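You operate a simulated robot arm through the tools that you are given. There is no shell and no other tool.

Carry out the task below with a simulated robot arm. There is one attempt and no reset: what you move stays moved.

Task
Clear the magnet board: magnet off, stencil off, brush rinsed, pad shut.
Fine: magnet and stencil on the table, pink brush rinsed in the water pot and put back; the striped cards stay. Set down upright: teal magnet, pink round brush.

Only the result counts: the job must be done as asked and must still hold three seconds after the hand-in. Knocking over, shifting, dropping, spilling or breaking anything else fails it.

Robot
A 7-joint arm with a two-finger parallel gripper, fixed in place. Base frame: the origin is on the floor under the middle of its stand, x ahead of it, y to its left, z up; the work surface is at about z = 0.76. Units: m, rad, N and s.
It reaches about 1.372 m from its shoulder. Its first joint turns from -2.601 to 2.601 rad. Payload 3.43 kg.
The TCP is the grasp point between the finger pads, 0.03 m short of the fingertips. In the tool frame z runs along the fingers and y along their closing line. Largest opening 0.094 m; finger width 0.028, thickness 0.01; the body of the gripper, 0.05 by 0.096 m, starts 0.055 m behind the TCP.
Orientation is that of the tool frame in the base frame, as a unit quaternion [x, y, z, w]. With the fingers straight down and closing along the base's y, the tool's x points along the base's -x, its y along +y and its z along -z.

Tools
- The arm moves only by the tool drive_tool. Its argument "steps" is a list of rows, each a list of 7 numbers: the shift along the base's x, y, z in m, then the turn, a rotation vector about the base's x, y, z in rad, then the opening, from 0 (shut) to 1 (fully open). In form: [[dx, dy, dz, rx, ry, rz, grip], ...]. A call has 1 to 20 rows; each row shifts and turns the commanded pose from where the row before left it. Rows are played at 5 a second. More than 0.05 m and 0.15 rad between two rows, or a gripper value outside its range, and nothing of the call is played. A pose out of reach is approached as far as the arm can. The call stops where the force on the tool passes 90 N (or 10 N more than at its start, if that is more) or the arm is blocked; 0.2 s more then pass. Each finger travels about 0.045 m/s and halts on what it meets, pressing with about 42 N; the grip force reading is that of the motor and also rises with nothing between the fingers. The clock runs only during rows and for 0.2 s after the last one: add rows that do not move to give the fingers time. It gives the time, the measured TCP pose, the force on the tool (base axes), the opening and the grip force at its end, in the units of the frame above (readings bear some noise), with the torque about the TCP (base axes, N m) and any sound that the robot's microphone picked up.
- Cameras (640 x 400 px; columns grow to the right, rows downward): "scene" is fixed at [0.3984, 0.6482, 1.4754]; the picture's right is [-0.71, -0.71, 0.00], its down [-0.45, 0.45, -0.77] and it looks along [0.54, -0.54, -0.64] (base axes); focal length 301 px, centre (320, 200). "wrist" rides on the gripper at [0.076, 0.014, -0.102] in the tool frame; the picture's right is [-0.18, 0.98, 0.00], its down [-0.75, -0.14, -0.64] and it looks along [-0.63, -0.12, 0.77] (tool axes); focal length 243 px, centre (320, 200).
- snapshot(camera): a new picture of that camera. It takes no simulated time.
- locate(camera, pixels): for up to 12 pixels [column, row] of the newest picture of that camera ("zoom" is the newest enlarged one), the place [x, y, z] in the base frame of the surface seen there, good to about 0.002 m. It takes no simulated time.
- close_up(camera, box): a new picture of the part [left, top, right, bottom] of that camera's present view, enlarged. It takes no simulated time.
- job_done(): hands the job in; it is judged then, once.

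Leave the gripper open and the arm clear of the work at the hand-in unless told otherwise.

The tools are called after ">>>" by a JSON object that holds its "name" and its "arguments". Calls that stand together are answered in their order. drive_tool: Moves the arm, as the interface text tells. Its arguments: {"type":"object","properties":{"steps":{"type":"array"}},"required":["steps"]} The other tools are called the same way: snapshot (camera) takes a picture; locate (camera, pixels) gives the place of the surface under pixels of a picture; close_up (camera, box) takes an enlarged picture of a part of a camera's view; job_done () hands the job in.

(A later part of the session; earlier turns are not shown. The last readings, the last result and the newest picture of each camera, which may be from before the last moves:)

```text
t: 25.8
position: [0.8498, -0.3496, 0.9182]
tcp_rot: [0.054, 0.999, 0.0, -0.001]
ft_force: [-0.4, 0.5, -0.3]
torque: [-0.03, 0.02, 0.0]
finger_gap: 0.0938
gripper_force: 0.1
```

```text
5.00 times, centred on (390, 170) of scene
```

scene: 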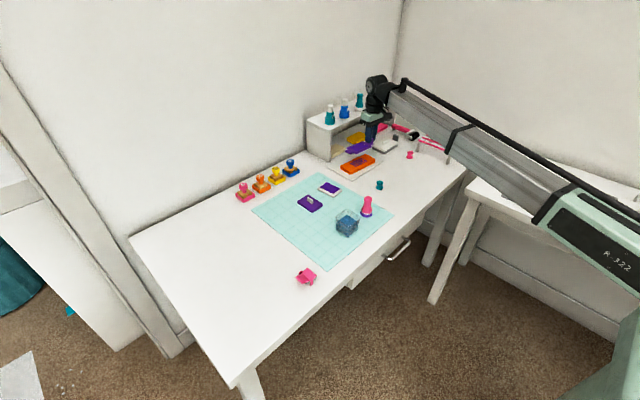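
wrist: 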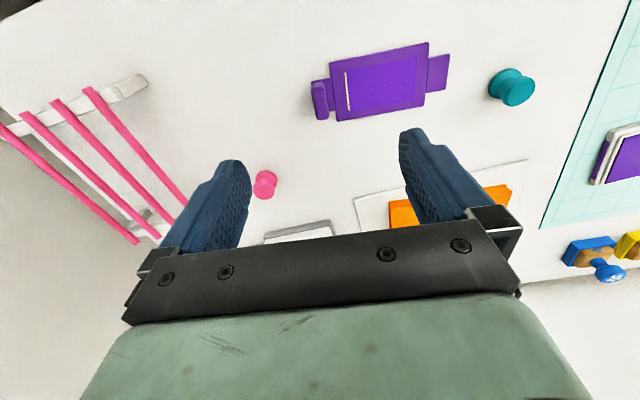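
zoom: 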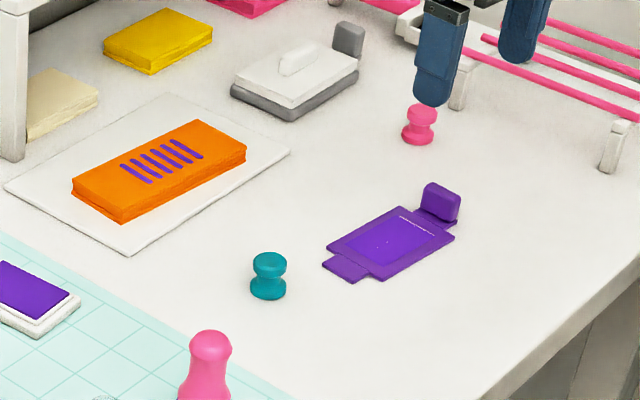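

The stencil lies flat on the table. Next: the lid and pad. I fly over at z≈0.95 to (0.955, 0.03), undoing the yaw, and look down.

>>> {"name": "drive_tool", "arguments": {"steps": [[0.0105, 0.038, 0.003, 0, 0, 0.0107, 1], [0.0105, 0.038, 0.003, 0, 0, 0.0107, 1], [0.0105, 0.038, 0.003, 0, 0, 0.0107, 1], [0.0105, 0.038, 0.003, 0, 0, 0.0107, 1], [0.0105, 0.038, 0.003, 0, 0, 0.0107, 1], [0.0105, 0.038, 0.003, 0, 0, 0.0107, 1], [0.0105, 0.038, 0.003, 0, 0, 0.0107, 1], [0.0105, 0.038, 0.003, 0, 0, 0.0107, 1], [0.0105, 0.038, 0.003, 0, 0, 0.0107, 1], [0.0105, 0.038, 0.003, 0, 0, 0.0107, 1], [0, 0, 0, 0, 0, 0, 1]]}}

>>> {"name": "snapshot", "arguments": {"camera": "wrist"}}

>>> {"name": "close_up", "arguments": {"camera": "wrist", "box": [210, 60, 430, 190]}}

```text
t: 28.2
position: [0.954, 0.0317, 0.9481]
tcp_rot: [0.001, 1.0, -0.001, 0.0]
ft_force: [0.7, -0.6, -0.4]
torque: [0.01, -0.01, 0.0]
finger_gap: 0.0941
gripper_force: 0.1
```

```text
taken
```

wrist: 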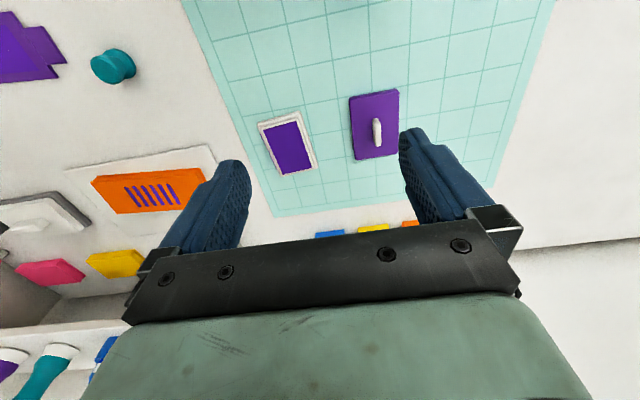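

```text
2.91 times, centred on (320, 125) of wrist
```

zoom: 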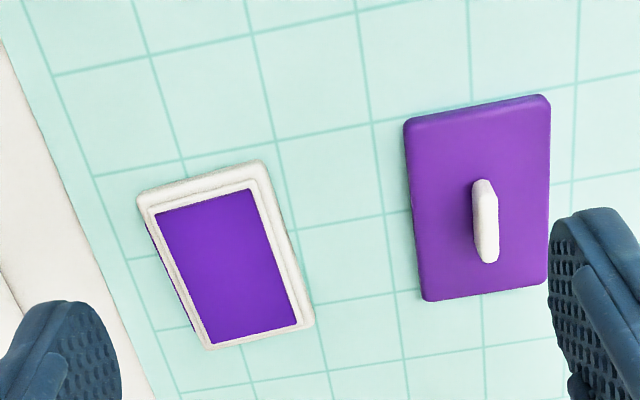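

Both are in view: pad left, lid right. I measure corners of each plus the handle.

>>> {"name": "locate", "arguments": {"camera": "zoom", "pixels": [[143, 197], [265, 165], [312, 320], [210, 346], [157, 212], [252, 190], [298, 320], [214, 342], [225, 265], [150, 210], [262, 180], [180, 150]]}}

>>> {"name": "locate", "arguments": {"camera": "zoom", "pixels": [[406, 122], [546, 98], [546, 282], [426, 298], [482, 184], [474, 200], [495, 190], [480, 250], [497, 255], [489, 262], [450, 220], [480, 110]]}}

>>> {"name": "close_up", "arguments": {"camera": "wrist", "box": [340, 80, 410, 165]}}

>>> {"name": "locate", "arguments": {"camera": "zoom", "pixels": [[320, 200], [320, 180], [320, 240], [310, 220], [330, 220], [320, 260], [320, 280], [200, 100], [440, 60], [440, 330], [250, 350], [320, 150]]}}

```text
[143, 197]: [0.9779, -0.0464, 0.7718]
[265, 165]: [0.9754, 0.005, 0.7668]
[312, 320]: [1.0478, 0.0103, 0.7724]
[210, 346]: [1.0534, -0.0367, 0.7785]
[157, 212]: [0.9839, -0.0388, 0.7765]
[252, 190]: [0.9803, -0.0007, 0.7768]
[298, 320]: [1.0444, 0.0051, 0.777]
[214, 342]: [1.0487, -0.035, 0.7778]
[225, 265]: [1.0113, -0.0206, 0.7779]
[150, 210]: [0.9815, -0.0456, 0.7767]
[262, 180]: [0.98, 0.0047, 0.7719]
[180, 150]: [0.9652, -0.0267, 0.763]
```

```text
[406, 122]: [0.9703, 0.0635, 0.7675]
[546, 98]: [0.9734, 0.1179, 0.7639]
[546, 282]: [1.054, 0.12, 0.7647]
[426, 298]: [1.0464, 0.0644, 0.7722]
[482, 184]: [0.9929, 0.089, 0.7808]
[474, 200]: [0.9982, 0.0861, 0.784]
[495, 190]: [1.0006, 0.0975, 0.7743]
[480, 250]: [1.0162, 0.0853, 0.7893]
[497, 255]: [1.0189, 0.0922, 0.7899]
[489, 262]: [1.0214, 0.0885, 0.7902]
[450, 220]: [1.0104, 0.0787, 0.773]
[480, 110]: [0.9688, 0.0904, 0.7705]
```

```text
4.71 times, centred on (375, 122) of wrist
```

zoom: 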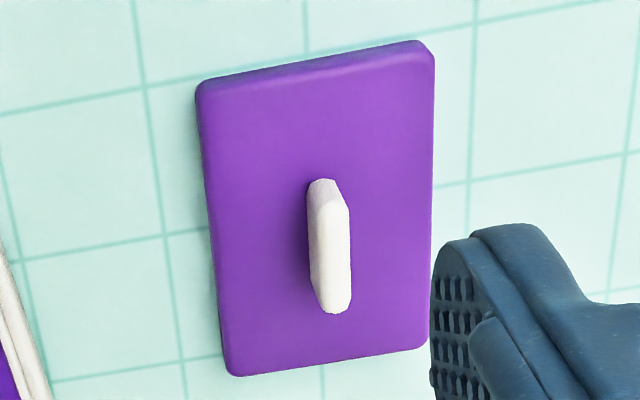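

```text
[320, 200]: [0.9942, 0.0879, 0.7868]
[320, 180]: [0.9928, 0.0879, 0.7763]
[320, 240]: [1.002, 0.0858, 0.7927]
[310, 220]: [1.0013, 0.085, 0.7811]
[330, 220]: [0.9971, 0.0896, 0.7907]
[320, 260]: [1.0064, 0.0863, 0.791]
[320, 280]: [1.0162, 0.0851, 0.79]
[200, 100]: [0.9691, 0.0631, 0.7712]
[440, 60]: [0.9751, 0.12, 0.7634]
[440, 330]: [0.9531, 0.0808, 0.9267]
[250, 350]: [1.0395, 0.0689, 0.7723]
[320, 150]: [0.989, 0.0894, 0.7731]
```

Lid: centre ≈(1.008, 0.090), handle (1.0075, 0.0885), top z 0.791, 8 mm thick, yaw ≈0. The pad is turned slightly (yaw ≈ +0.09), centre ≈(1.014, −0.017), with a raised inner rim at z≈0.777. For a more accurate measurement I move closer over the pad.

>>> {"name": "drive_tool", "arguments": {"steps": [[0.03, -0.017, -0.02, 0, 0, 0, 1], [0.03, -0.017, -0.025, 0, 0, 0, 1], [0.021, -0.013, -0.031, 0, 0, 0, 1], [0, 0, 0, 0, 0, 0, 1]]}}

>>> {"name": "snapshot", "arguments": {"camera": "wrist"}}

>>> {"name": "close_up", "arguments": {"camera": "wrist", "box": [230, 20, 410, 150]}}

```text
t: 29.2
position: [1.0332, -0.0158, 0.8724]
tcp_rot: [0.0, 1.0, 0.0, 0.0]
ft_force: [-0.2, -0.1, -0.6]
torque: [-0.02, -0.01, 0.0]
finger_gap: 0.0939
gripper_force: 0.0
```

```text
taken
```

wrist: 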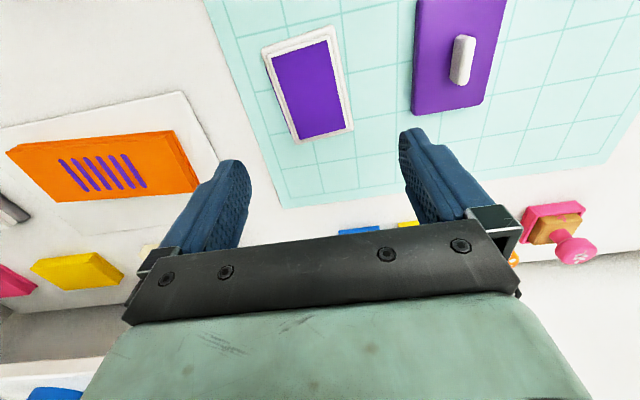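

```text
3.08 times, centred on (320, 85) of wrist
```

zoom: 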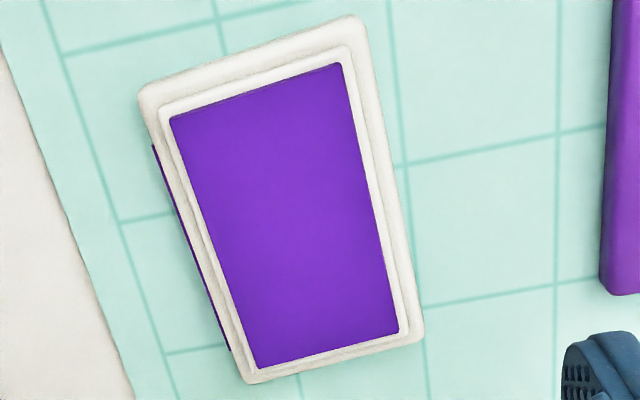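

I measure the raised frame corners and outer base corners in this enlargement.

>>> {"name": "locate", "arguments": {"camera": "zoom", "pixels": [[163, 112], [345, 52], [404, 328], [253, 372], [145, 97], [355, 22], [420, 332], [248, 380], [172, 122], [340, 65], [397, 328], [260, 366]]}}

>>> {"name": "locate", "arguments": {"camera": "zoom", "pixels": [[250, 82], [375, 190], [330, 352], [205, 240], [250, 60], [393, 190], [192, 240], [280, 220], [256, 95], [365, 190], [330, 345], [216, 240]]}}

```text
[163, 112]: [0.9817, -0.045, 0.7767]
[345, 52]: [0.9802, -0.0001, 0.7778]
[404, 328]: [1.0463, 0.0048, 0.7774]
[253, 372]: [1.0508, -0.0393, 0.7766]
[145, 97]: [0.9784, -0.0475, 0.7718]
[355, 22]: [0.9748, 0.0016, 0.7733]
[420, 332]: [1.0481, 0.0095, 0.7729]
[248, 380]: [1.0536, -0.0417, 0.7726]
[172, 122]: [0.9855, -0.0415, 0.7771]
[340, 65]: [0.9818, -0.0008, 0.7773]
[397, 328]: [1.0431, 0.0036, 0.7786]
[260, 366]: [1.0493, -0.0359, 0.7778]
```

```text
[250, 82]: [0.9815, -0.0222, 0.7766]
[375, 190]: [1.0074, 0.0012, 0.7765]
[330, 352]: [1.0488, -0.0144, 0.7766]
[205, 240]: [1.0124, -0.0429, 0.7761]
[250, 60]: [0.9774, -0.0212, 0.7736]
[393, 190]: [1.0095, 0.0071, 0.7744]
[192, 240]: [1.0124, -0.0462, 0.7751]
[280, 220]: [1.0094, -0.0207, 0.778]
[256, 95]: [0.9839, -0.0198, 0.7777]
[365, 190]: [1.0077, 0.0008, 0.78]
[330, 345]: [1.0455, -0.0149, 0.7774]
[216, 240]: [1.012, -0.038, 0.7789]
```

Pad: centre ≈(1.0145, −0.019), yaw ≈ +0.085; rim about 68×44.5 mm at z≈0.777, ledge at 0.772. Now I hover likewise over the lid so measurement bias is the same.

>>> {"name": "drive_tool", "arguments": {"steps": [[-0.002, 0.036, 0, 0, 0, 0, 1], [-0.002, 0.036, 0, 0, 0, 0, 1], [-0.002, 0.035, 0, 0, 0, 0, 1], [0, 0, 0, 0, 0, 0, 1]]}}

>>> {"name": "snapshot", "arguments": {"camera": "wrist"}}

>>> {"name": "close_up", "arguments": {"camera": "wrist", "box": [230, 20, 410, 150]}}

```text
t: 30.2
position: [1.0296, 0.0923, 0.8719]
tcp_rot: [0.001, 1.0, 0.0, 0.0]
ft_force: [-0.9, 0.9, -1.2]
torque: [-0.01, 0.0, 0.04]
finger_gap: 0.094
gripper_force: 0.0
```

```text
taken
```

wrist: 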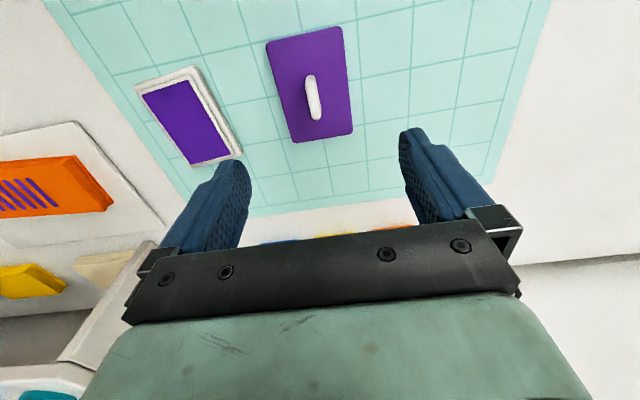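

```text
3.08 times, centred on (320, 85) of wrist
```

zoom: 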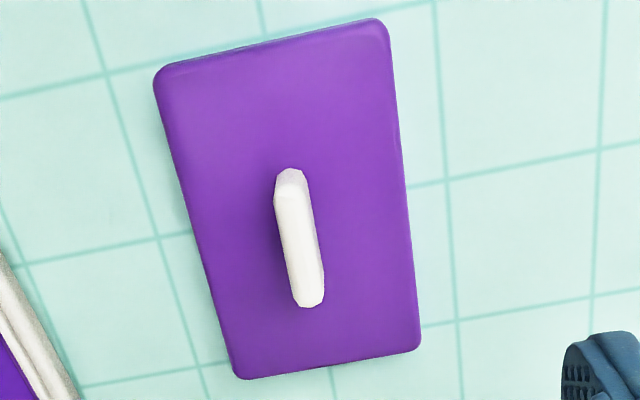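

>>> {"name": "locate", "arguments": {"camera": "zoom", "pixels": [[162, 75], [380, 27], [415, 345], [240, 372], [270, 48], [398, 190], [330, 360], [200, 220], [297, 220], [276, 205], [310, 205], [305, 300]]}}

>>> {"name": "locate", "arguments": {"camera": "zoom", "pixels": [[290, 172], [288, 195], [283, 230], [308, 230], [295, 260], [291, 285], [318, 285], [310, 305], [230, 200], [370, 200], [300, 330], [300, 120]]}}

```text
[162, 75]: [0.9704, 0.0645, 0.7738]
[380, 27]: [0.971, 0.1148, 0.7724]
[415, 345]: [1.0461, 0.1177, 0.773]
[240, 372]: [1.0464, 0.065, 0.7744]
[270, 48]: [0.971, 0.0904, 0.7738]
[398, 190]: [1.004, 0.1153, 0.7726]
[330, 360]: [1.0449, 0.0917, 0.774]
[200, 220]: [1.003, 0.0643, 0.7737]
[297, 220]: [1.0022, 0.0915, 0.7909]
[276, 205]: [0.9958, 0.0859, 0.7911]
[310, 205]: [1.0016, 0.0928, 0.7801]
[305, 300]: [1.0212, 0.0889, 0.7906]
```

```text
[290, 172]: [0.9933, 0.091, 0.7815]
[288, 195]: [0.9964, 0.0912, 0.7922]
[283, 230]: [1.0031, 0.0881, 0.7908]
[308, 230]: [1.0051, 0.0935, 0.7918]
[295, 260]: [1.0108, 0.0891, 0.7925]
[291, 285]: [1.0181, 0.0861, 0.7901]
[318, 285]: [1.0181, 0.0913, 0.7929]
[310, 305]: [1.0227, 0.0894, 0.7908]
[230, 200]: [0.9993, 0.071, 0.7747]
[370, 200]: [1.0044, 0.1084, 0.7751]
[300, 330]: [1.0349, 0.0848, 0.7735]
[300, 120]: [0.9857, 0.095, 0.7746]
```

Lid: centre (1.0085, 0.0905), yaw ≈0.01, top face z 0.7735; handle centre (1.008, 0.0893), top z 0.791. I'll descend over the handle with the fingers half closing around it, staying ~4 mm above the lid top.

>>> {"name": "drive_tool", "arguments": {"steps": [[-0.011, -0.0005, -0.015, 0, 0, 0, 1], [-0.011, 0, -0.02, 0, 0, 0, 0.6], [0, 0, -0.015, 0, 0, 0, 0.5], [0, 0, -0.0145, 0, 0, 0, 0.4], [0, 0, 0, 0, 0, 0, 0.4], [0, 0, 0, 0, 0, 0, 0.4]]}}

>>> {"name": "snapshot", "arguments": {"camera": "wrist"}}

>>> {"name": "close_up", "arguments": {"camera": "wrist", "box": [240, 60, 400, 200]}}

```text
t: 31.6
position: [1.0068, 0.0916, 0.8081]
tcp_rot: [-0.001, 1.0, 0.001, -0.001]
ft_force: [0.1, 0.2, 0.6]
torque: [0.0, -0.01, -0.01]
finger_gap: 0.0378
gripper_force: 0.0
```

```text
taken
```

wrist: 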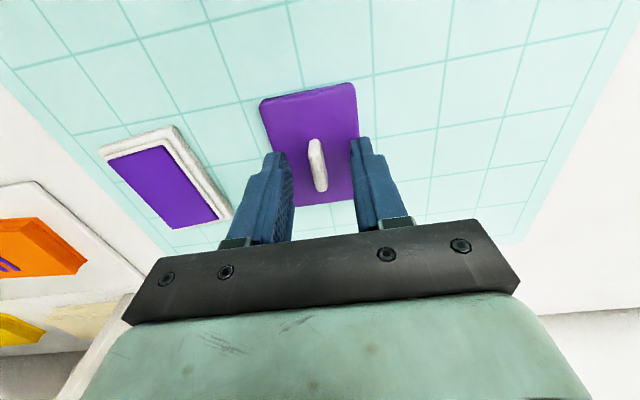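

```text
2.86 times, centred on (320, 130) of wrist
```

zoom: 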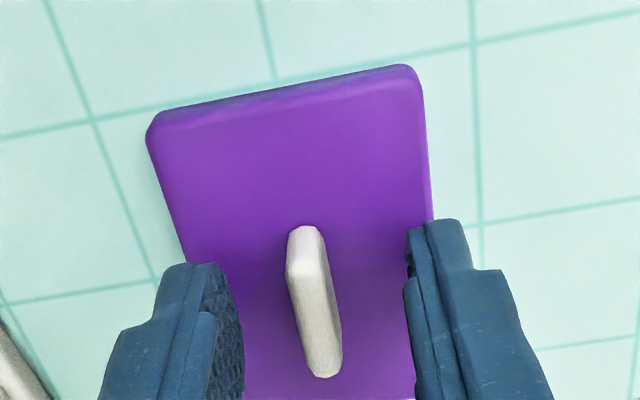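

The handle is centred between the fingers. I lower 1.5 mm more and close.

>>> {"name": "drive_tool", "arguments": {"steps": [[0, 0, -0.0015, 0, 0, 0, 0.4], [0, 0, 0, 0, 0, 0, 0], [0, 0, 0, 0, 0, 0, 0], [0, 0, 0, 0, 0, 0, 0], [0, 0, 0, 0, 0, 0, 0]]}}

>>> {"name": "close_up", "arguments": {"camera": "wrist", "box": [240, 60, 400, 200]}}

```text
t: 32.8
position: [1.0077, 0.0908, 0.8067]
tcp_rot: [0.0, 1.0, 0.0, 0.0]
ft_force: [1.2, -0.2, 0.9]
torque: [0.01, -0.01, 0.0]
finger_gap: 0.0064
gripper_force: 40.4
```

```text
2.86 times, centred on (320, 130) of wrist
```

zoom: 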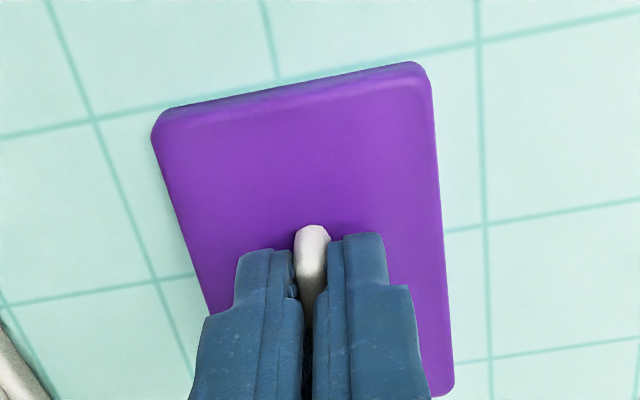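

The handle is held (gap 6.4 mm, 40 N). I lift it 50 mm straight up and check.

>>> {"name": "drive_tool", "arguments": {"steps": [[0, 0, 0.004, 0, 0, 0, 0], [0, 0, 0.006, 0, 0, 0, 0], [0, 0, 0.02, 0, 0, 0, 0], [0, 0, 0.02, 0, 0, 0, 0], [0, 0, 0, 0, 0, 0, 0]]}}

>>> {"name": "snapshot", "arguments": {"camera": "wrist"}}

>>> {"name": "close_up", "arguments": {"camera": "scene", "box": [270, 140, 390, 230]}}

```text
t: 34.0
position: [1.0064, 0.0892, 0.857]
tcp_rot: [0.0, 1.0, 0.001, 0.0]
ft_force: [0.7, 0.3, -0.4]
torque: [-0.02, -0.03, -0.01]
finger_gap: 0.0064
gripper_force: 40.5
```

```text
taken
```

wrist: 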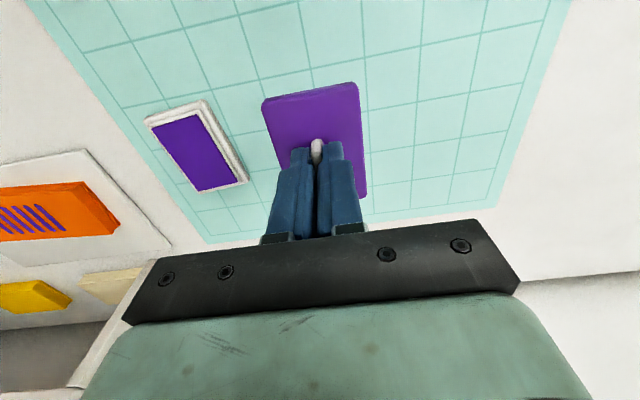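

```text
4.44 times, centred on (330, 185) of scene
```

zoom: 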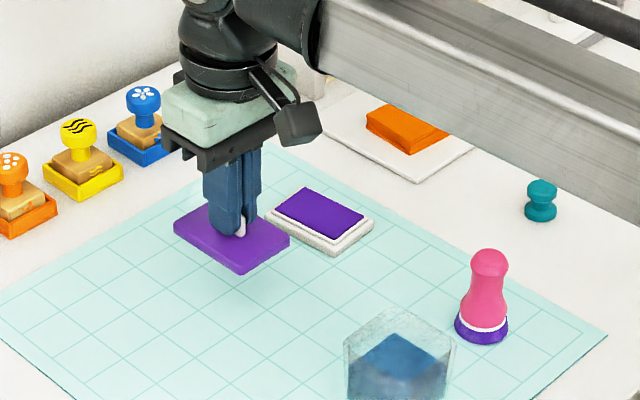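

The lid hangs level. I move it above the pad: +6 mm in x, −109 mm in y, yaw +0.085, at the same height.

>>> {"name": "drive_tool", "arguments": {"steps": [[0.001, -0.022, 0, 0, 0, 0.02, 0], [0.001, -0.03, 0, 0, 0, 0.02, 0], [0.002, -0.03, 0, 0, 0, 0.02, 0], [0.002, -0.027, 0, 0, 0, 0.025, 0], [0, 0, -0.015, 0, 0, 0, 0], [0, 0, 0, 0, 0, 0, 0], [0, 0, 0, 0, 0, 0, 0]]}}

>>> {"name": "snapshot", "arguments": {"camera": "wrist"}}

>>> {"name": "close_up", "arguments": {"camera": "wrist", "box": [230, 50, 420, 210]}}

>>> {"name": "close_up", "arguments": {"camera": "scene", "box": [290, 150, 370, 210]}}

```text
t: 35.6
position: [1.0136, -0.019, 0.8408]
tcp_rot: [-0.043, 0.999, 0.0, 0.0]
ft_force: [0.6, 0.2, 0.0]
torque: [0.01, 0.01, -0.03]
finger_gap: 0.0064
gripper_force: 40.2
```

```text
taken
```

wrist: 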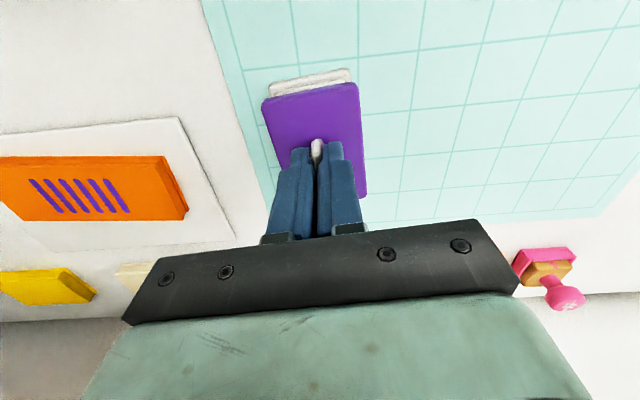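

```text
2.50 times, centred on (325, 130) of wrist
```

zoom: 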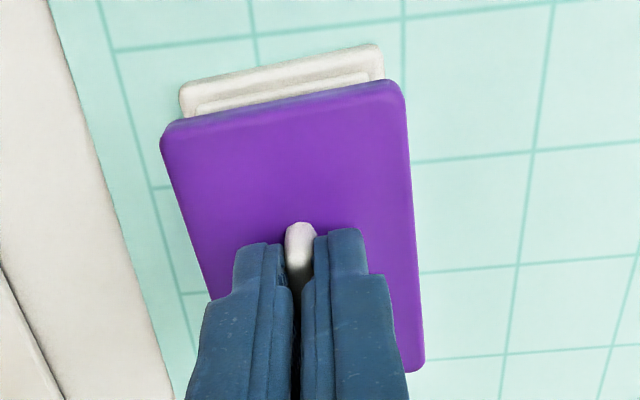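

```text
6.67 times, centred on (330, 180) of scene
```

zoom: 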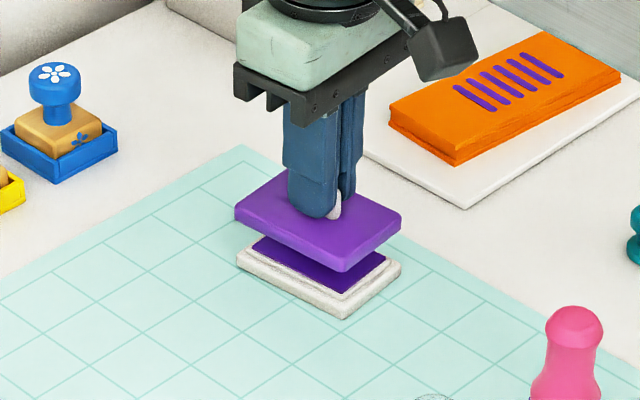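

The lid is above the pad. I measure the lid's near edge against the pad's near edge to check alignment.

>>> {"name": "close_up", "arguments": {"camera": "wrist", "box": [230, 50, 420, 210]}}

>>> {"name": "locate", "arguments": {"camera": "zoom", "pixels": [[168, 130], [397, 92], [416, 362], [285, 112], [408, 220], [190, 210], [186, 92], [374, 50], [285, 73], [200, 104], [370, 74], [180, 180]]}}

>>> {"name": "close_up", "arguments": {"camera": "scene", "box": [290, 150, 370, 210]}}

>>> {"name": "locate", "arguments": {"camera": "zoom", "pixels": [[237, 210], [345, 258], [398, 215], [240, 262], [345, 312], [398, 268], [290, 235], [375, 235], [290, 288], [375, 287], [250, 253], [345, 297]]}}

```text
2.50 times, centred on (325, 130) of wrist
```

zoom: 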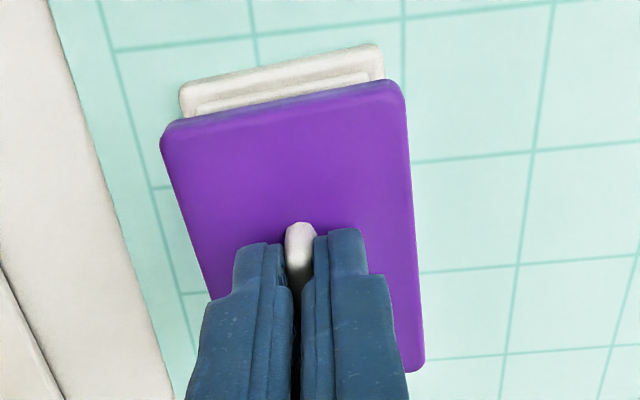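

```text
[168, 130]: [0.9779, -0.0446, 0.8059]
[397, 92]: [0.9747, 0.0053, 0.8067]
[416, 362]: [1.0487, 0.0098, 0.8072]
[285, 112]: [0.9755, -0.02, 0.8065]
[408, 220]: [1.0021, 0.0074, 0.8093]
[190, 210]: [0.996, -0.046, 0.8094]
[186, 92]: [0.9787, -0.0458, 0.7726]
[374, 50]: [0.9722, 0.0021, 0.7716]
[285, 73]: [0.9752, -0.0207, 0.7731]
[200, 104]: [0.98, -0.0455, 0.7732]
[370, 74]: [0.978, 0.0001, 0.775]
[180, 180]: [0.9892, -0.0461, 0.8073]
```

```text
6.67 times, centred on (330, 180) of scene
```

zoom: 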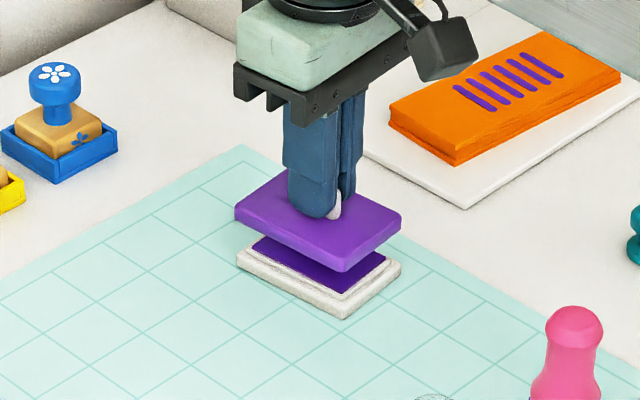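

```text
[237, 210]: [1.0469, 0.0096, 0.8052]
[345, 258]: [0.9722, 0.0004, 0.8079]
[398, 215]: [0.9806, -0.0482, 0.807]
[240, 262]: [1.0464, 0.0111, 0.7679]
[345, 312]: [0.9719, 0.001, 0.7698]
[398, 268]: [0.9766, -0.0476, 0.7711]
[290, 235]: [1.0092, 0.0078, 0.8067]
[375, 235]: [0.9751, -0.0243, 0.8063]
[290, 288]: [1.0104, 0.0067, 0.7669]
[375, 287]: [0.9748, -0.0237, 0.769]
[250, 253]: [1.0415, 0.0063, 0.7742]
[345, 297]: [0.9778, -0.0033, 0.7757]
```

Alignment is within about 1.5 mm; the lid appears ≈1.2 mm too far in +y, so I shift −1.2 mm in y and descend to just above the pad rim.

>>> {"name": "drive_tool", "arguments": {"steps": [[0, -0.0012, -0.006, 0, 0, 0, 0], [0, 0, -0.006, 0, 0, 0, 0], [0, 0, -0.004, 0, 0, 0, 0], [0, 0, 0, 0, 0, 0, 0]]}}

>>> {"name": "close_up", "arguments": {"camera": "scene", "box": [300, 160, 360, 205]}}

>>> {"name": "close_up", "arguments": {"camera": "wrist", "box": [230, 50, 420, 210]}}

```text
t: 36.6
position: [1.0134, -0.0192, 0.8242]
tcp_rot: [-0.042, 0.999, 0.001, 0.0]
ft_force: [0.0, -0.6, -0.9]
torque: [0.0, -0.02, 0.01]
finger_gap: 0.0062
gripper_force: 40.3
```

```text
8.89 times, centred on (330, 182) of scene
```

zoom: 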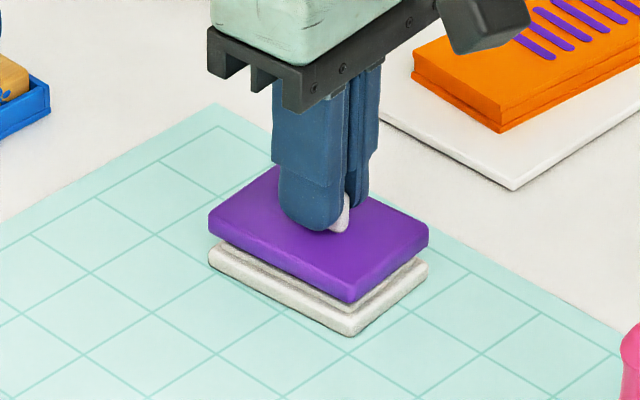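

```text
2.50 times, centred on (325, 130) of wrist
```

zoom: 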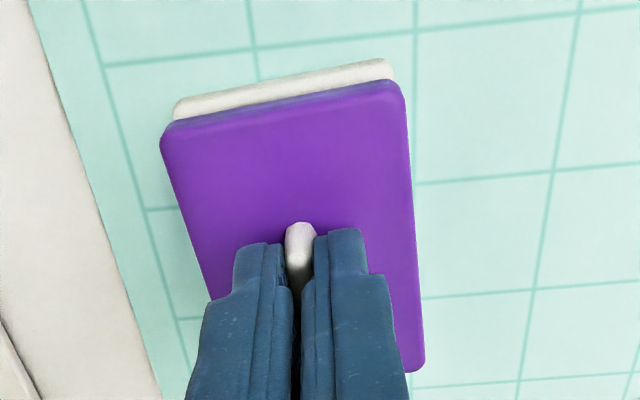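

The lid edges line up with the base's corners. I lower 1 mm at a time and feel for contact.

>>> {"name": "drive_tool", "arguments": {"steps": [[0, 0, -0.001, 0, 0, 0, 0], [0, 0, -0.001, 0, 0, 0, 0], [0, 0, -0.001, 0, 0, 0, 0], [0, 0, -0.001, 0, 0, 0, 0], [0, 0, 0, 0, 0, 0, 0]]}}

>>> {"name": "close_up", "arguments": {"camera": "scene", "box": [300, 160, 360, 205]}}

```text
t: 37.8
position: [1.0128, -0.0188, 0.8215]
tcp_rot: [-0.041, 0.999, 0.0, 0.0]
ft_force: [0.6, 0.4, -0.6]
torque: [0.0, -0.01, -0.03]
finger_gap: 0.0061
gripper_force: 40.6
```

```text
8.89 times, centred on (330, 182) of scene
```

zoom: 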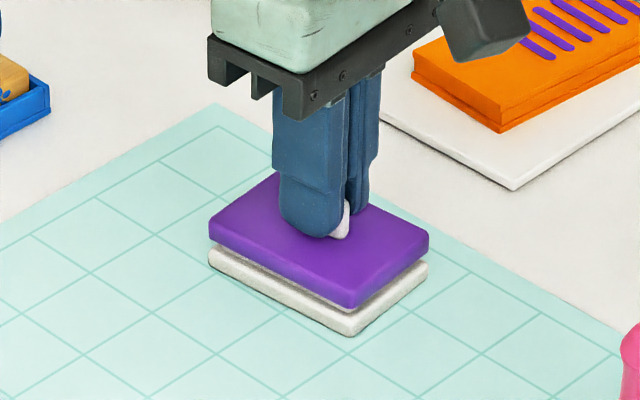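

Still no contact force; continuing down in 1 mm steps.

>>> {"name": "drive_tool", "arguments": {"steps": [[0, 0, -0.001, 0, 0, 0, 0], [0, 0, -0.001, 0, 0, 0, 0], [0, 0, 0, 0, 0, 0, 0]]}}

>>> {"name": "close_up", "arguments": {"camera": "scene", "box": [300, 160, 360, 205]}}

```text
t: 38.6
position: [1.0128, -0.0185, 0.8192]
tcp_rot: [-0.042, 0.999, 0.0, 0.0]
ft_force: [0.9, 0.2, -0.5]
torque: [-0.02, 0.02, -0.01]
finger_gap: 0.0062
gripper_force: 40.6
```

```text
8.89 times, centred on (330, 182) of scene
```

zoom: 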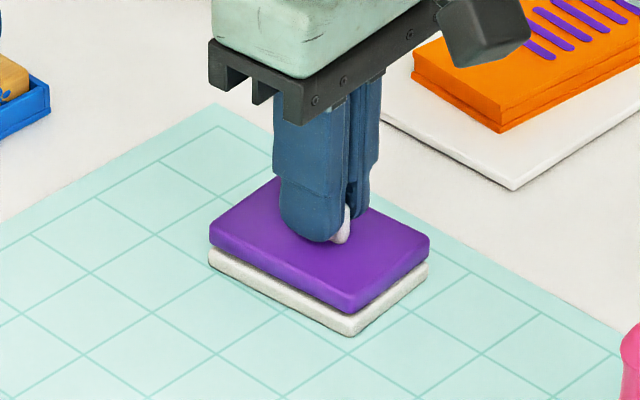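

The lid is slipping over the rim without contact – it's a hollow cap and is well aligned. Continuing until it seats on the ledge.

>>> {"name": "drive_tool", "arguments": {"steps": [[0, 0, -0.001, 0, 0, 0, 0], [0, 0, -0.001, 0, 0, 0, 0], [0, 0, -0.001, 0, 0, 0, 0], [0, 0, 0, 0, 0, 0, 0]]}}

>>> {"name": "close_up", "arguments": {"camera": "scene", "box": [300, 160, 360, 205]}}

```text
t: 39.6
position: [1.0146, -0.0201, 0.8178]
tcp_rot: [-0.042, 0.999, 0.0, 0.0]
ft_force: [0.6, 0.4, 0.3]
torque: [0.01, 0.0, -0.01]
finger_gap: 0.0064
gripper_force: 39.9
```

```text
8.89 times, centred on (330, 182) of scene
```

zoom: 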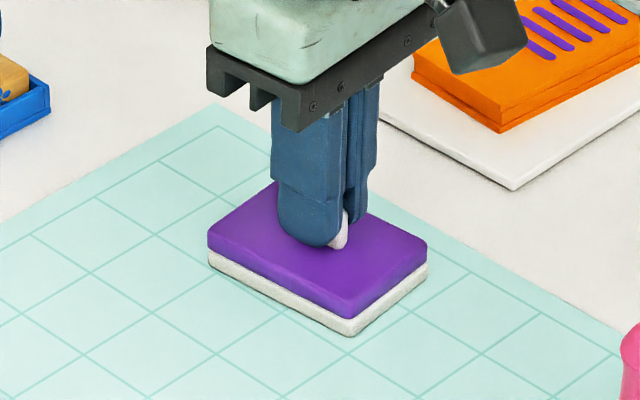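

Almost flush. One more millimetre or so to seat it.

>>> {"name": "drive_tool", "arguments": {"steps": [[0, 0, -0.0007, 0, 0, 0, 0], [0, 0, -0.0007, 0, 0, 0, 0], [0, 0, 0, 0, 0, 0, 0]]}}

```text
t: 40.4
position: [1.0133, -0.0201, 0.8173]
tcp_rot: [-0.042, 0.999, 0.0, 0.0]
ft_force: [-1.6, -0.1, 12.8]
torque: [-0.03, 0.09, 0.02]
finger_gap: 0.0064
gripper_force: 40.6
heard: snap
```

A "snap" was heard – the pad is shut. I release the handle and rise.

>>> {"name": "drive_tool", "arguments": {"steps": [[0, 0, 0.0007, 0, 0, 0, 0], [0, 0, 0, 0, 0, 0, 0.2], [0, 0, 0, 0, 0, 0, 0.4], [0, 0, 0, 0, 0, 0, 0.5], [0, 0, 0, 0, 0, 0, 0.5], [0, 0, 0.01, 0, 0, 0, 0.5], [0, 0, 0.03, 0, 0, 0, 0.7], [0, 0, 0.04, 0, 0, 0, 1], [0, 0, 0.03, 0, 0, 0, 1], [0, 0, 0, 0, 0, 0, 1]]}}

>>> {"name": "snapshot", "arguments": {"camera": "wrist"}}

>>> {"name": "close_up", "arguments": {"camera": "scene", "box": [280, 150, 400, 240]}}

```text
t: 42.6
position: [1.0123, -0.0187, 0.9265]
tcp_rot: [-0.041, 0.999, -0.001, 0.0]
ft_force: [0.8, -0.5, -0.7]
torque: [0.0, -0.02, 0.01]
finger_gap: 0.0941
gripper_force: 0.0
```

```text
taken
```

wrist: 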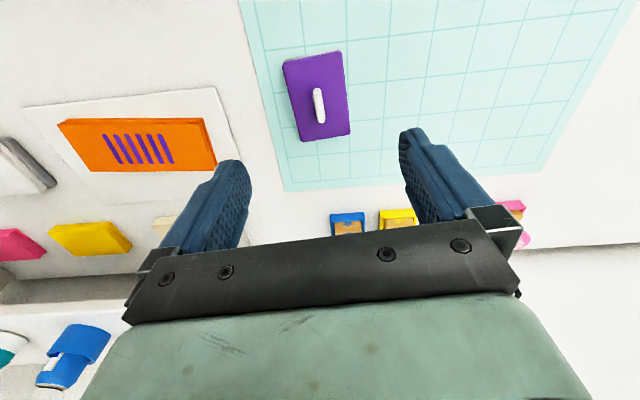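

```text
4.44 times, centred on (340, 195) of scene
```

zoom: 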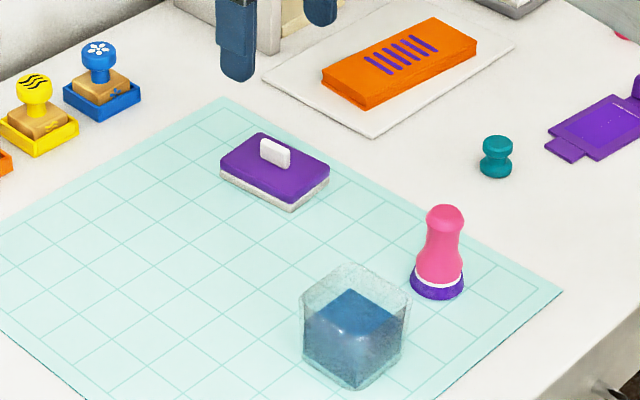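

The pad is closed. Next the brush: I move back over the brush/pot area (0.82, 0.045, z 0.99), straighten the yaw, and look down.

>>> {"name": "drive_tool", "arguments": {"steps": [[-0.0388, 0.0131, 0.0127, 0, 0, -0.017, 1], [-0.0388, 0.0131, 0.0127, 0, 0, -0.017, 1], [-0.0388, 0.0131, 0.0127, 0, 0, -0.017, 1], [-0.0388, 0.0131, 0.0127, 0, 0, -0.017, 1], [-0.0388, 0.0131, 0.0127, 0, 0, -0.017, 1], [0, 0, 0, 0, 0, 0, 1]]}}

>>> {"name": "snapshot", "arguments": {"camera": "wrist"}}

>>> {"name": "close_up", "arguments": {"camera": "wrist", "box": [220, 20, 440, 170]}}

```text
t: 44.0
position: [0.8184, 0.0463, 0.9904]
tcp_rot: [0.001, 1.0, 0.0, 0.0]
ft_force: [0.4, -0.2, 0.0]
torque: [-0.05, 0.0, 0.0]
finger_gap: 0.0939
gripper_force: 0.0
```

```text
taken
```

wrist: 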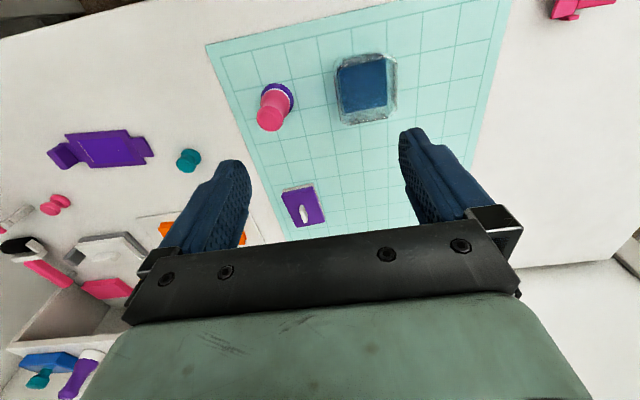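

```text
2.67 times, centred on (330, 95) of wrist
```

zoom: 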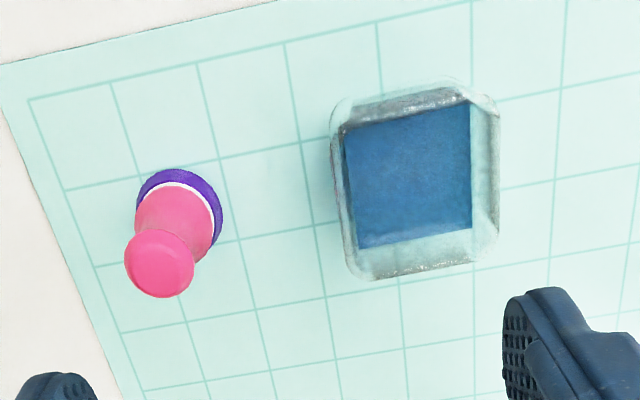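

I measure the brush (head, neck, collar, bristles) and the pot (rim, water).

>>> {"name": "locate", "arguments": {"camera": "zoom", "pixels": [[158, 265], [128, 262], [192, 265], [158, 235], [158, 295], [175, 210], [178, 173], [142, 195], [220, 215], [180, 190], [205, 230], [165, 225]]}}

>>> {"name": "locate", "arguments": {"camera": "zoom", "pixels": [[352, 132], [465, 110], [468, 225], [362, 245], [410, 180], [345, 110], [480, 95], [495, 255], [360, 275], [335, 190], [497, 170], [415, 265]]}}

```text
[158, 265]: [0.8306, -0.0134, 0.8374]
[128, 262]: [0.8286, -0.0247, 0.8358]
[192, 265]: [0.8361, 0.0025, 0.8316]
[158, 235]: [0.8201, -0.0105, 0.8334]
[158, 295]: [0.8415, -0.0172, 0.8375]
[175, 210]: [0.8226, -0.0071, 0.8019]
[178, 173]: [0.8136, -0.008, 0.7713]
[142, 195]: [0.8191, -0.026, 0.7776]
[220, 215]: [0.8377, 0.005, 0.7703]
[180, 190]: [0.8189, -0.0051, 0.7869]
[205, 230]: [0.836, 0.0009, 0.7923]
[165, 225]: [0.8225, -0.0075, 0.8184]
```

```text
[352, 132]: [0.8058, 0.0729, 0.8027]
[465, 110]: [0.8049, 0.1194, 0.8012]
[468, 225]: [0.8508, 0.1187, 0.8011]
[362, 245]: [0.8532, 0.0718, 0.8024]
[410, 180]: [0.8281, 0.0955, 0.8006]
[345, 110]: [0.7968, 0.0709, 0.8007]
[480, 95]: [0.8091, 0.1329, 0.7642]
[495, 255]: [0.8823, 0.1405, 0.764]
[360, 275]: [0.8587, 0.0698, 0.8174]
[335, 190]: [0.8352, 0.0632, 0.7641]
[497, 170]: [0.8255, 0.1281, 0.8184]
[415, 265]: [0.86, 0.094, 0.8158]
```

Brush: axis ≈(0.831, −0.011), head ~24 mm wide, top z≈0.838, base ~35 mm wide. Pot: inner water area x 0.805–0.852, y 0.072–0.119, water z≈0.801, rim z≈0.819. I go closer above the brush for an accurate centre.

>>> {"name": "drive_tool", "arguments": {"steps": [[0.01, -0.019, -0.02, 0, 0, 0, 1], [0.01, -0.019, -0.02, 0, 0, 0, 1], [0.01, -0.019, -0.02, 0, 0, 0, 1], [0, 0, 0, 0, 0, 0, 1]]}}

>>> {"name": "snapshot", "arguments": {"camera": "wrist"}}

>>> {"name": "close_up", "arguments": {"camera": "wrist", "box": [250, 20, 450, 160]}}

```text
t: 45.0
position: [0.8499, -0.0099, 0.9309]
tcp_rot: [0.0, 1.0, 0.0, 0.001]
ft_force: [0.3, -0.2, 0.7]
torque: [-0.01, 0.02, 0.0]
finger_gap: 0.0939
gripper_force: 0.1
```

```text
taken
```

wrist: 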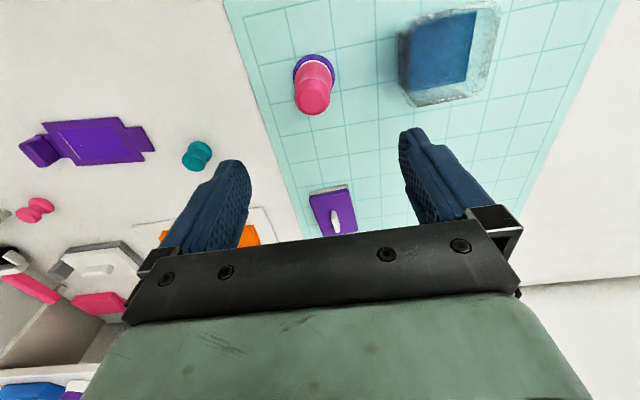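

```text
2.86 times, centred on (350, 90) of wrist
```

zoom: 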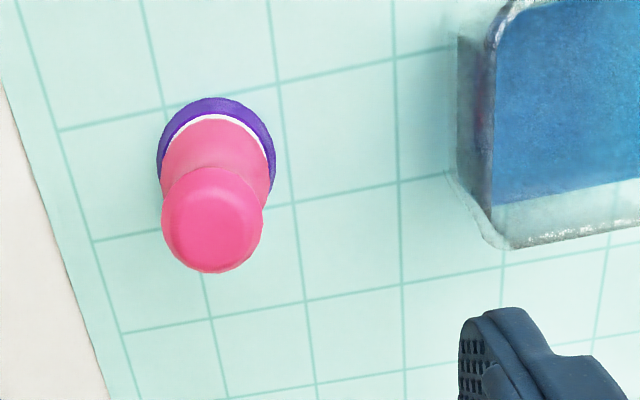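

>>> {"name": "locate", "arguments": {"camera": "zoom", "pixels": [[212, 222], [168, 222], [258, 222], [212, 178], [212, 266], [212, 100], [162, 155], [270, 155], [212, 135], [212, 160], [180, 150], [250, 150]]}}

>>> {"name": "close_up", "arguments": {"camera": "scene", "box": [340, 185, 400, 230]}}

>>> {"name": "locate", "arguments": {"camera": "zoom", "pixels": [[290, 95], [290, 130], [290, 160], [290, 190], [285, 210], [280, 225], [280, 240], [275, 265], [255, 100], [325, 100], [258, 140], [322, 140]]}}

```text
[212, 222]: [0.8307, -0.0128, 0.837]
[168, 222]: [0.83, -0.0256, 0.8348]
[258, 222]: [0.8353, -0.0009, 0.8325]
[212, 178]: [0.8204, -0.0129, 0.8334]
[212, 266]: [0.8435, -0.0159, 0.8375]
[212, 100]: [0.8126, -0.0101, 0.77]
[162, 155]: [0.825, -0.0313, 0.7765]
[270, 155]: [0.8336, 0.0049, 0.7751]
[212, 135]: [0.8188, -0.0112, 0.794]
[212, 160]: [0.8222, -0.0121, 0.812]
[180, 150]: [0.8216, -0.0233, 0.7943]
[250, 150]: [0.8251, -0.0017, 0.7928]
```

```text
8.89 times, centred on (370, 208) of scene
```

zoom: 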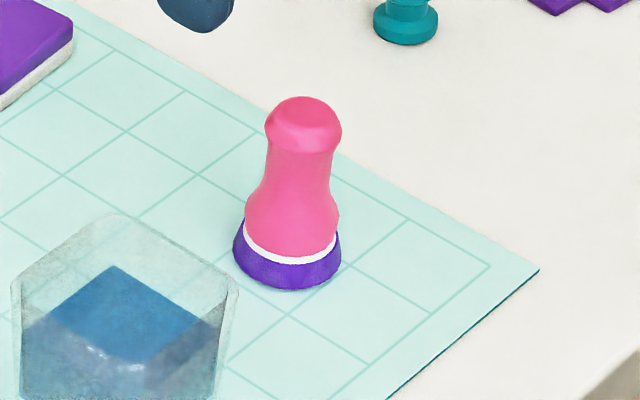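

```text
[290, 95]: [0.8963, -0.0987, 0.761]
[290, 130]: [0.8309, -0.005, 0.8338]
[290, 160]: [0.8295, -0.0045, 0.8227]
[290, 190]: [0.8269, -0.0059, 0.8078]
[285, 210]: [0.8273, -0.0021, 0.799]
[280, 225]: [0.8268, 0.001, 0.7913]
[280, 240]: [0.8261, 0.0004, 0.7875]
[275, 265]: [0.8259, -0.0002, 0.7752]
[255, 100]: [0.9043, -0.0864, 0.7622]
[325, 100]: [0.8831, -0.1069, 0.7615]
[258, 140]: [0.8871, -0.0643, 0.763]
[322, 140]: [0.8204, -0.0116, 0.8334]
```

Brush axis refined to (0.831, −0.013); head ⌀≈25 mm widest at z≈0.831, neck at z≈0.815, base ⌀≈36 mm. I move over it, narrow the fingers to about 56 mm, and descend to TCP z≈0.840 (tips at the neck).

>>> {"name": "drive_tool", "arguments": {"steps": [[-0.019, -0.001, 0, 0, 0, 0, 0.6], [0, 0, 0, 0, 0, 0, 0.6], [0, 0, -0.03, 0, 0, 0, 0.6], [0, 0, -0.025, 0, 0, 0, 0.6], [0, 0, 0, 0, 0, 0, 0.6]]}}

>>> {"name": "snapshot", "arguments": {"camera": "wrist"}}

>>> {"name": "close_up", "arguments": {"camera": "scene", "box": [320, 170, 410, 240]}}

```text
t: 46.2
position: [0.8293, -0.0114, 0.8758]
tcp_rot: [0.0, 1.0, 0.0, 0.0]
ft_force: [0.6, -0.3, 1.3]
torque: [0.04, 0.04, -0.02]
finger_gap: 0.0563
gripper_force: 0.1
```

```text
taken
```

wrist: 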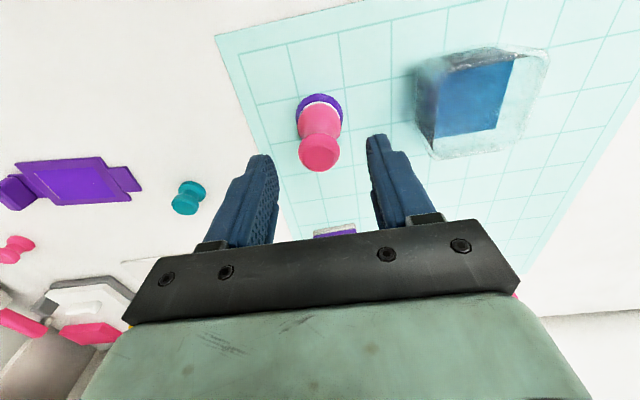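

```text
5.71 times, centred on (365, 205) of scene
```

zoom: 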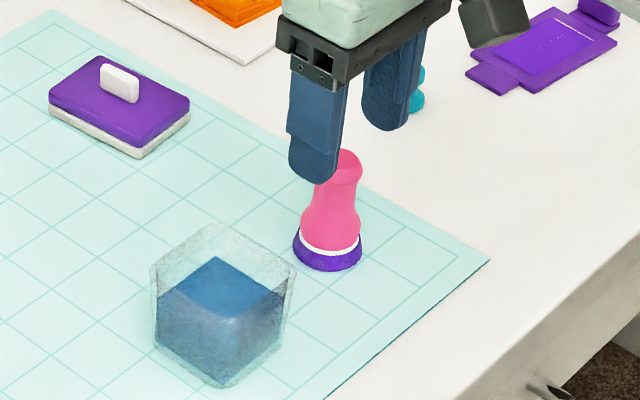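

The fingers are above and on both sides of the brush head. I descend the last 35 mm and close.

>>> {"name": "drive_tool", "arguments": {"steps": [[0, 0, -0.015, 0, 0, 0, 0.6], [0, 0, -0.012, 0, 0, 0, 0.6], [0, 0, -0.008, 0, 0, 0, 0.6], [0, 0, 0, 0, 0, 0, 0.6]]}}

>>> {"name": "close_up", "arguments": {"camera": "wrist", "box": [230, 60, 430, 200]}}

>>> {"name": "close_up", "arguments": {"camera": "scene", "box": [320, 170, 410, 240]}}

```text
t: 47.2
position: [0.8308, -0.0127, 0.8392]
tcp_rot: [0.0, 1.0, 0.0, 0.001]
ft_force: [-0.1, 1.2, 0.1]
torque: [0.02, 0.0, 0.0]
finger_gap: 0.0566
gripper_force: 0.1
```

```text
2.86 times, centred on (330, 130) of wrist
```

zoom: 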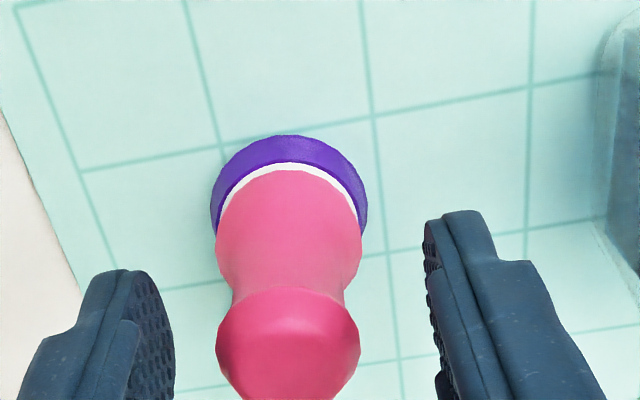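

```text
5.71 times, centred on (365, 205) of scene
```

zoom: 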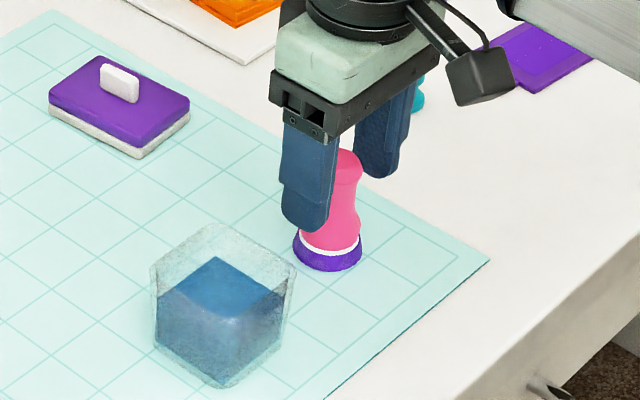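

Descended with no contact. I close first to 30 % (≈28 mm, just wider than the 25 mm head) to check the centring.

>>> {"name": "drive_tool", "arguments": {"steps": [[0, 0, 0, 0, 0, 0, 0.32], [0, 0, 0, 0, 0, 0, 0.32], [0, 0, 0, 0, 0, 0, 0.32]]}}

>>> {"name": "close_up", "arguments": {"camera": "wrist", "box": [230, 60, 430, 200]}}

```text
t: 48.0
position: [0.8296, -0.0118, 0.84]
tcp_rot: [0.0, 1.0, 0.001, 0.001]
ft_force: [-0.3, -0.7, -0.5]
torque: [0.03, 0.02, -0.04]
finger_gap: 0.0303
gripper_force: 0.0
```

```text
2.86 times, centred on (330, 130) of wrist
```

zoom: 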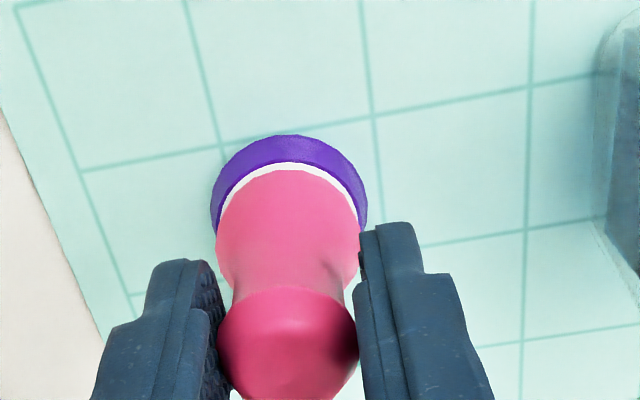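

It's well centred. Closing fully on the brush.

>>> {"name": "drive_tool", "arguments": {"steps": [[0, 0, 0, 0, 0, 0, 0.2], [0, 0, 0, 0, 0, 0, 0], [0, 0, 0, 0, 0, 0, 0], [0, 0, 0, 0, 0, 0, 0]]}}

>>> {"name": "close_up", "arguments": {"camera": "wrist", "box": [230, 60, 430, 200]}}

>>> {"name": "close_up", "arguments": {"camera": "scene", "box": [320, 170, 410, 240]}}

```text
t: 49.0
position: [0.8299, -0.0123, 0.8396]
tcp_rot: [0.0, 1.0, 0.0, 0.0]
ft_force: [0.4, -0.1, 3.0]
torque: [0.05, -0.02, -0.03]
finger_gap: 0.0254
gripper_force: 41.9
```

```text
2.86 times, centred on (330, 130) of wrist
```

zoom: 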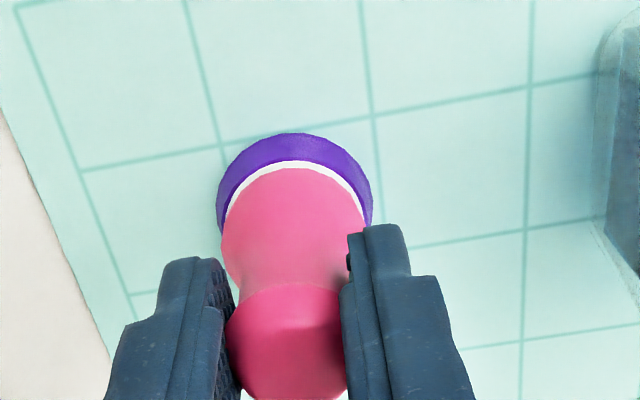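

```text
5.71 times, centred on (365, 205) of scene
```

zoom: 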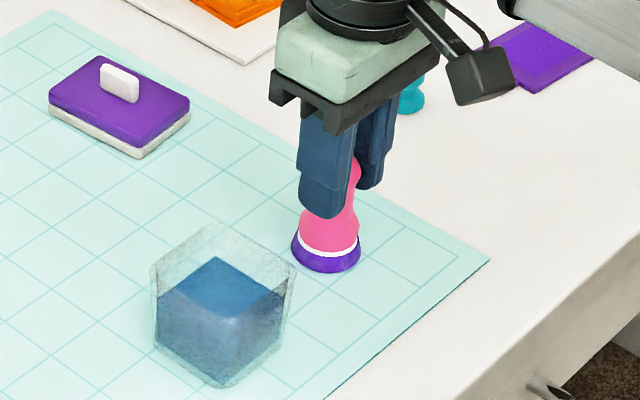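

The brush is gripped (gap 25.4 mm, 42 N). I lift it slowly 85 mm and check that it hangs upright.

>>> {"name": "drive_tool", "arguments": {"steps": [[0, 0, 0.003, 0, 0, 0, 0], [0, 0, 0.007, 0, 0, 0, 0], [0, 0, 0.02, 0, 0, 0, 0], [0, 0, 0.025, 0, 0, 0, 0], [0, 0, 0.02, 0, 0, 0, 0], [0, 0, 0.01, 0, 0, 0, 0], [0, 0, 0, 0, 0, 0, 0]]}}

>>> {"name": "close_up", "arguments": {"camera": "wrist", "box": [230, 60, 430, 200]}}

>>> {"name": "close_up", "arguments": {"camera": "scene", "box": [310, 150, 410, 240]}}

```text
t: 50.6
position: [0.8289, -0.012, 0.9243]
tcp_rot: [0.0, 1.0, 0.0, 0.0]
ft_force: [-0.2, -1.0, -0.3]
torque: [0.02, 0.05, -0.04]
finger_gap: 0.0243
gripper_force: 42.2
```

```text
2.86 times, centred on (330, 130) of wrist
```

zoom: 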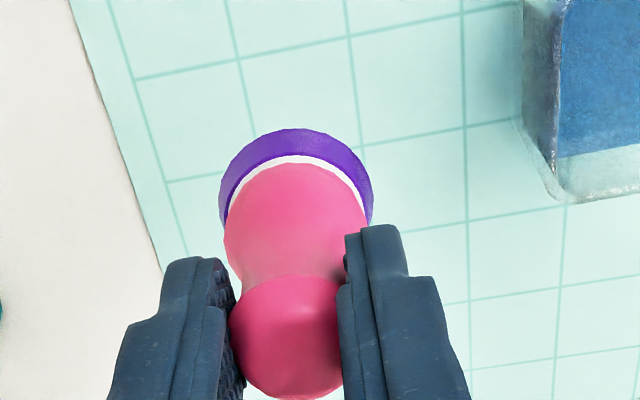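

```text
4.44 times, centred on (360, 195) of scene
```

zoom: 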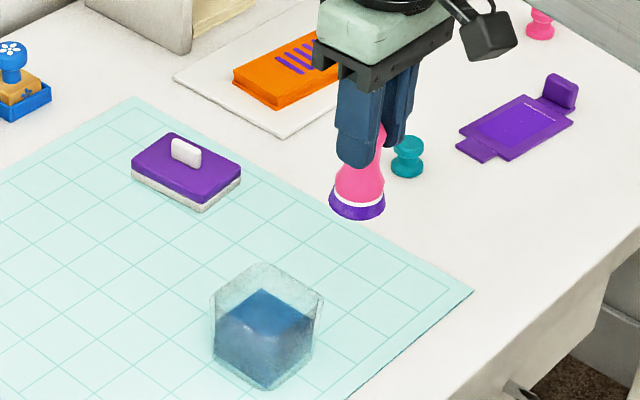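

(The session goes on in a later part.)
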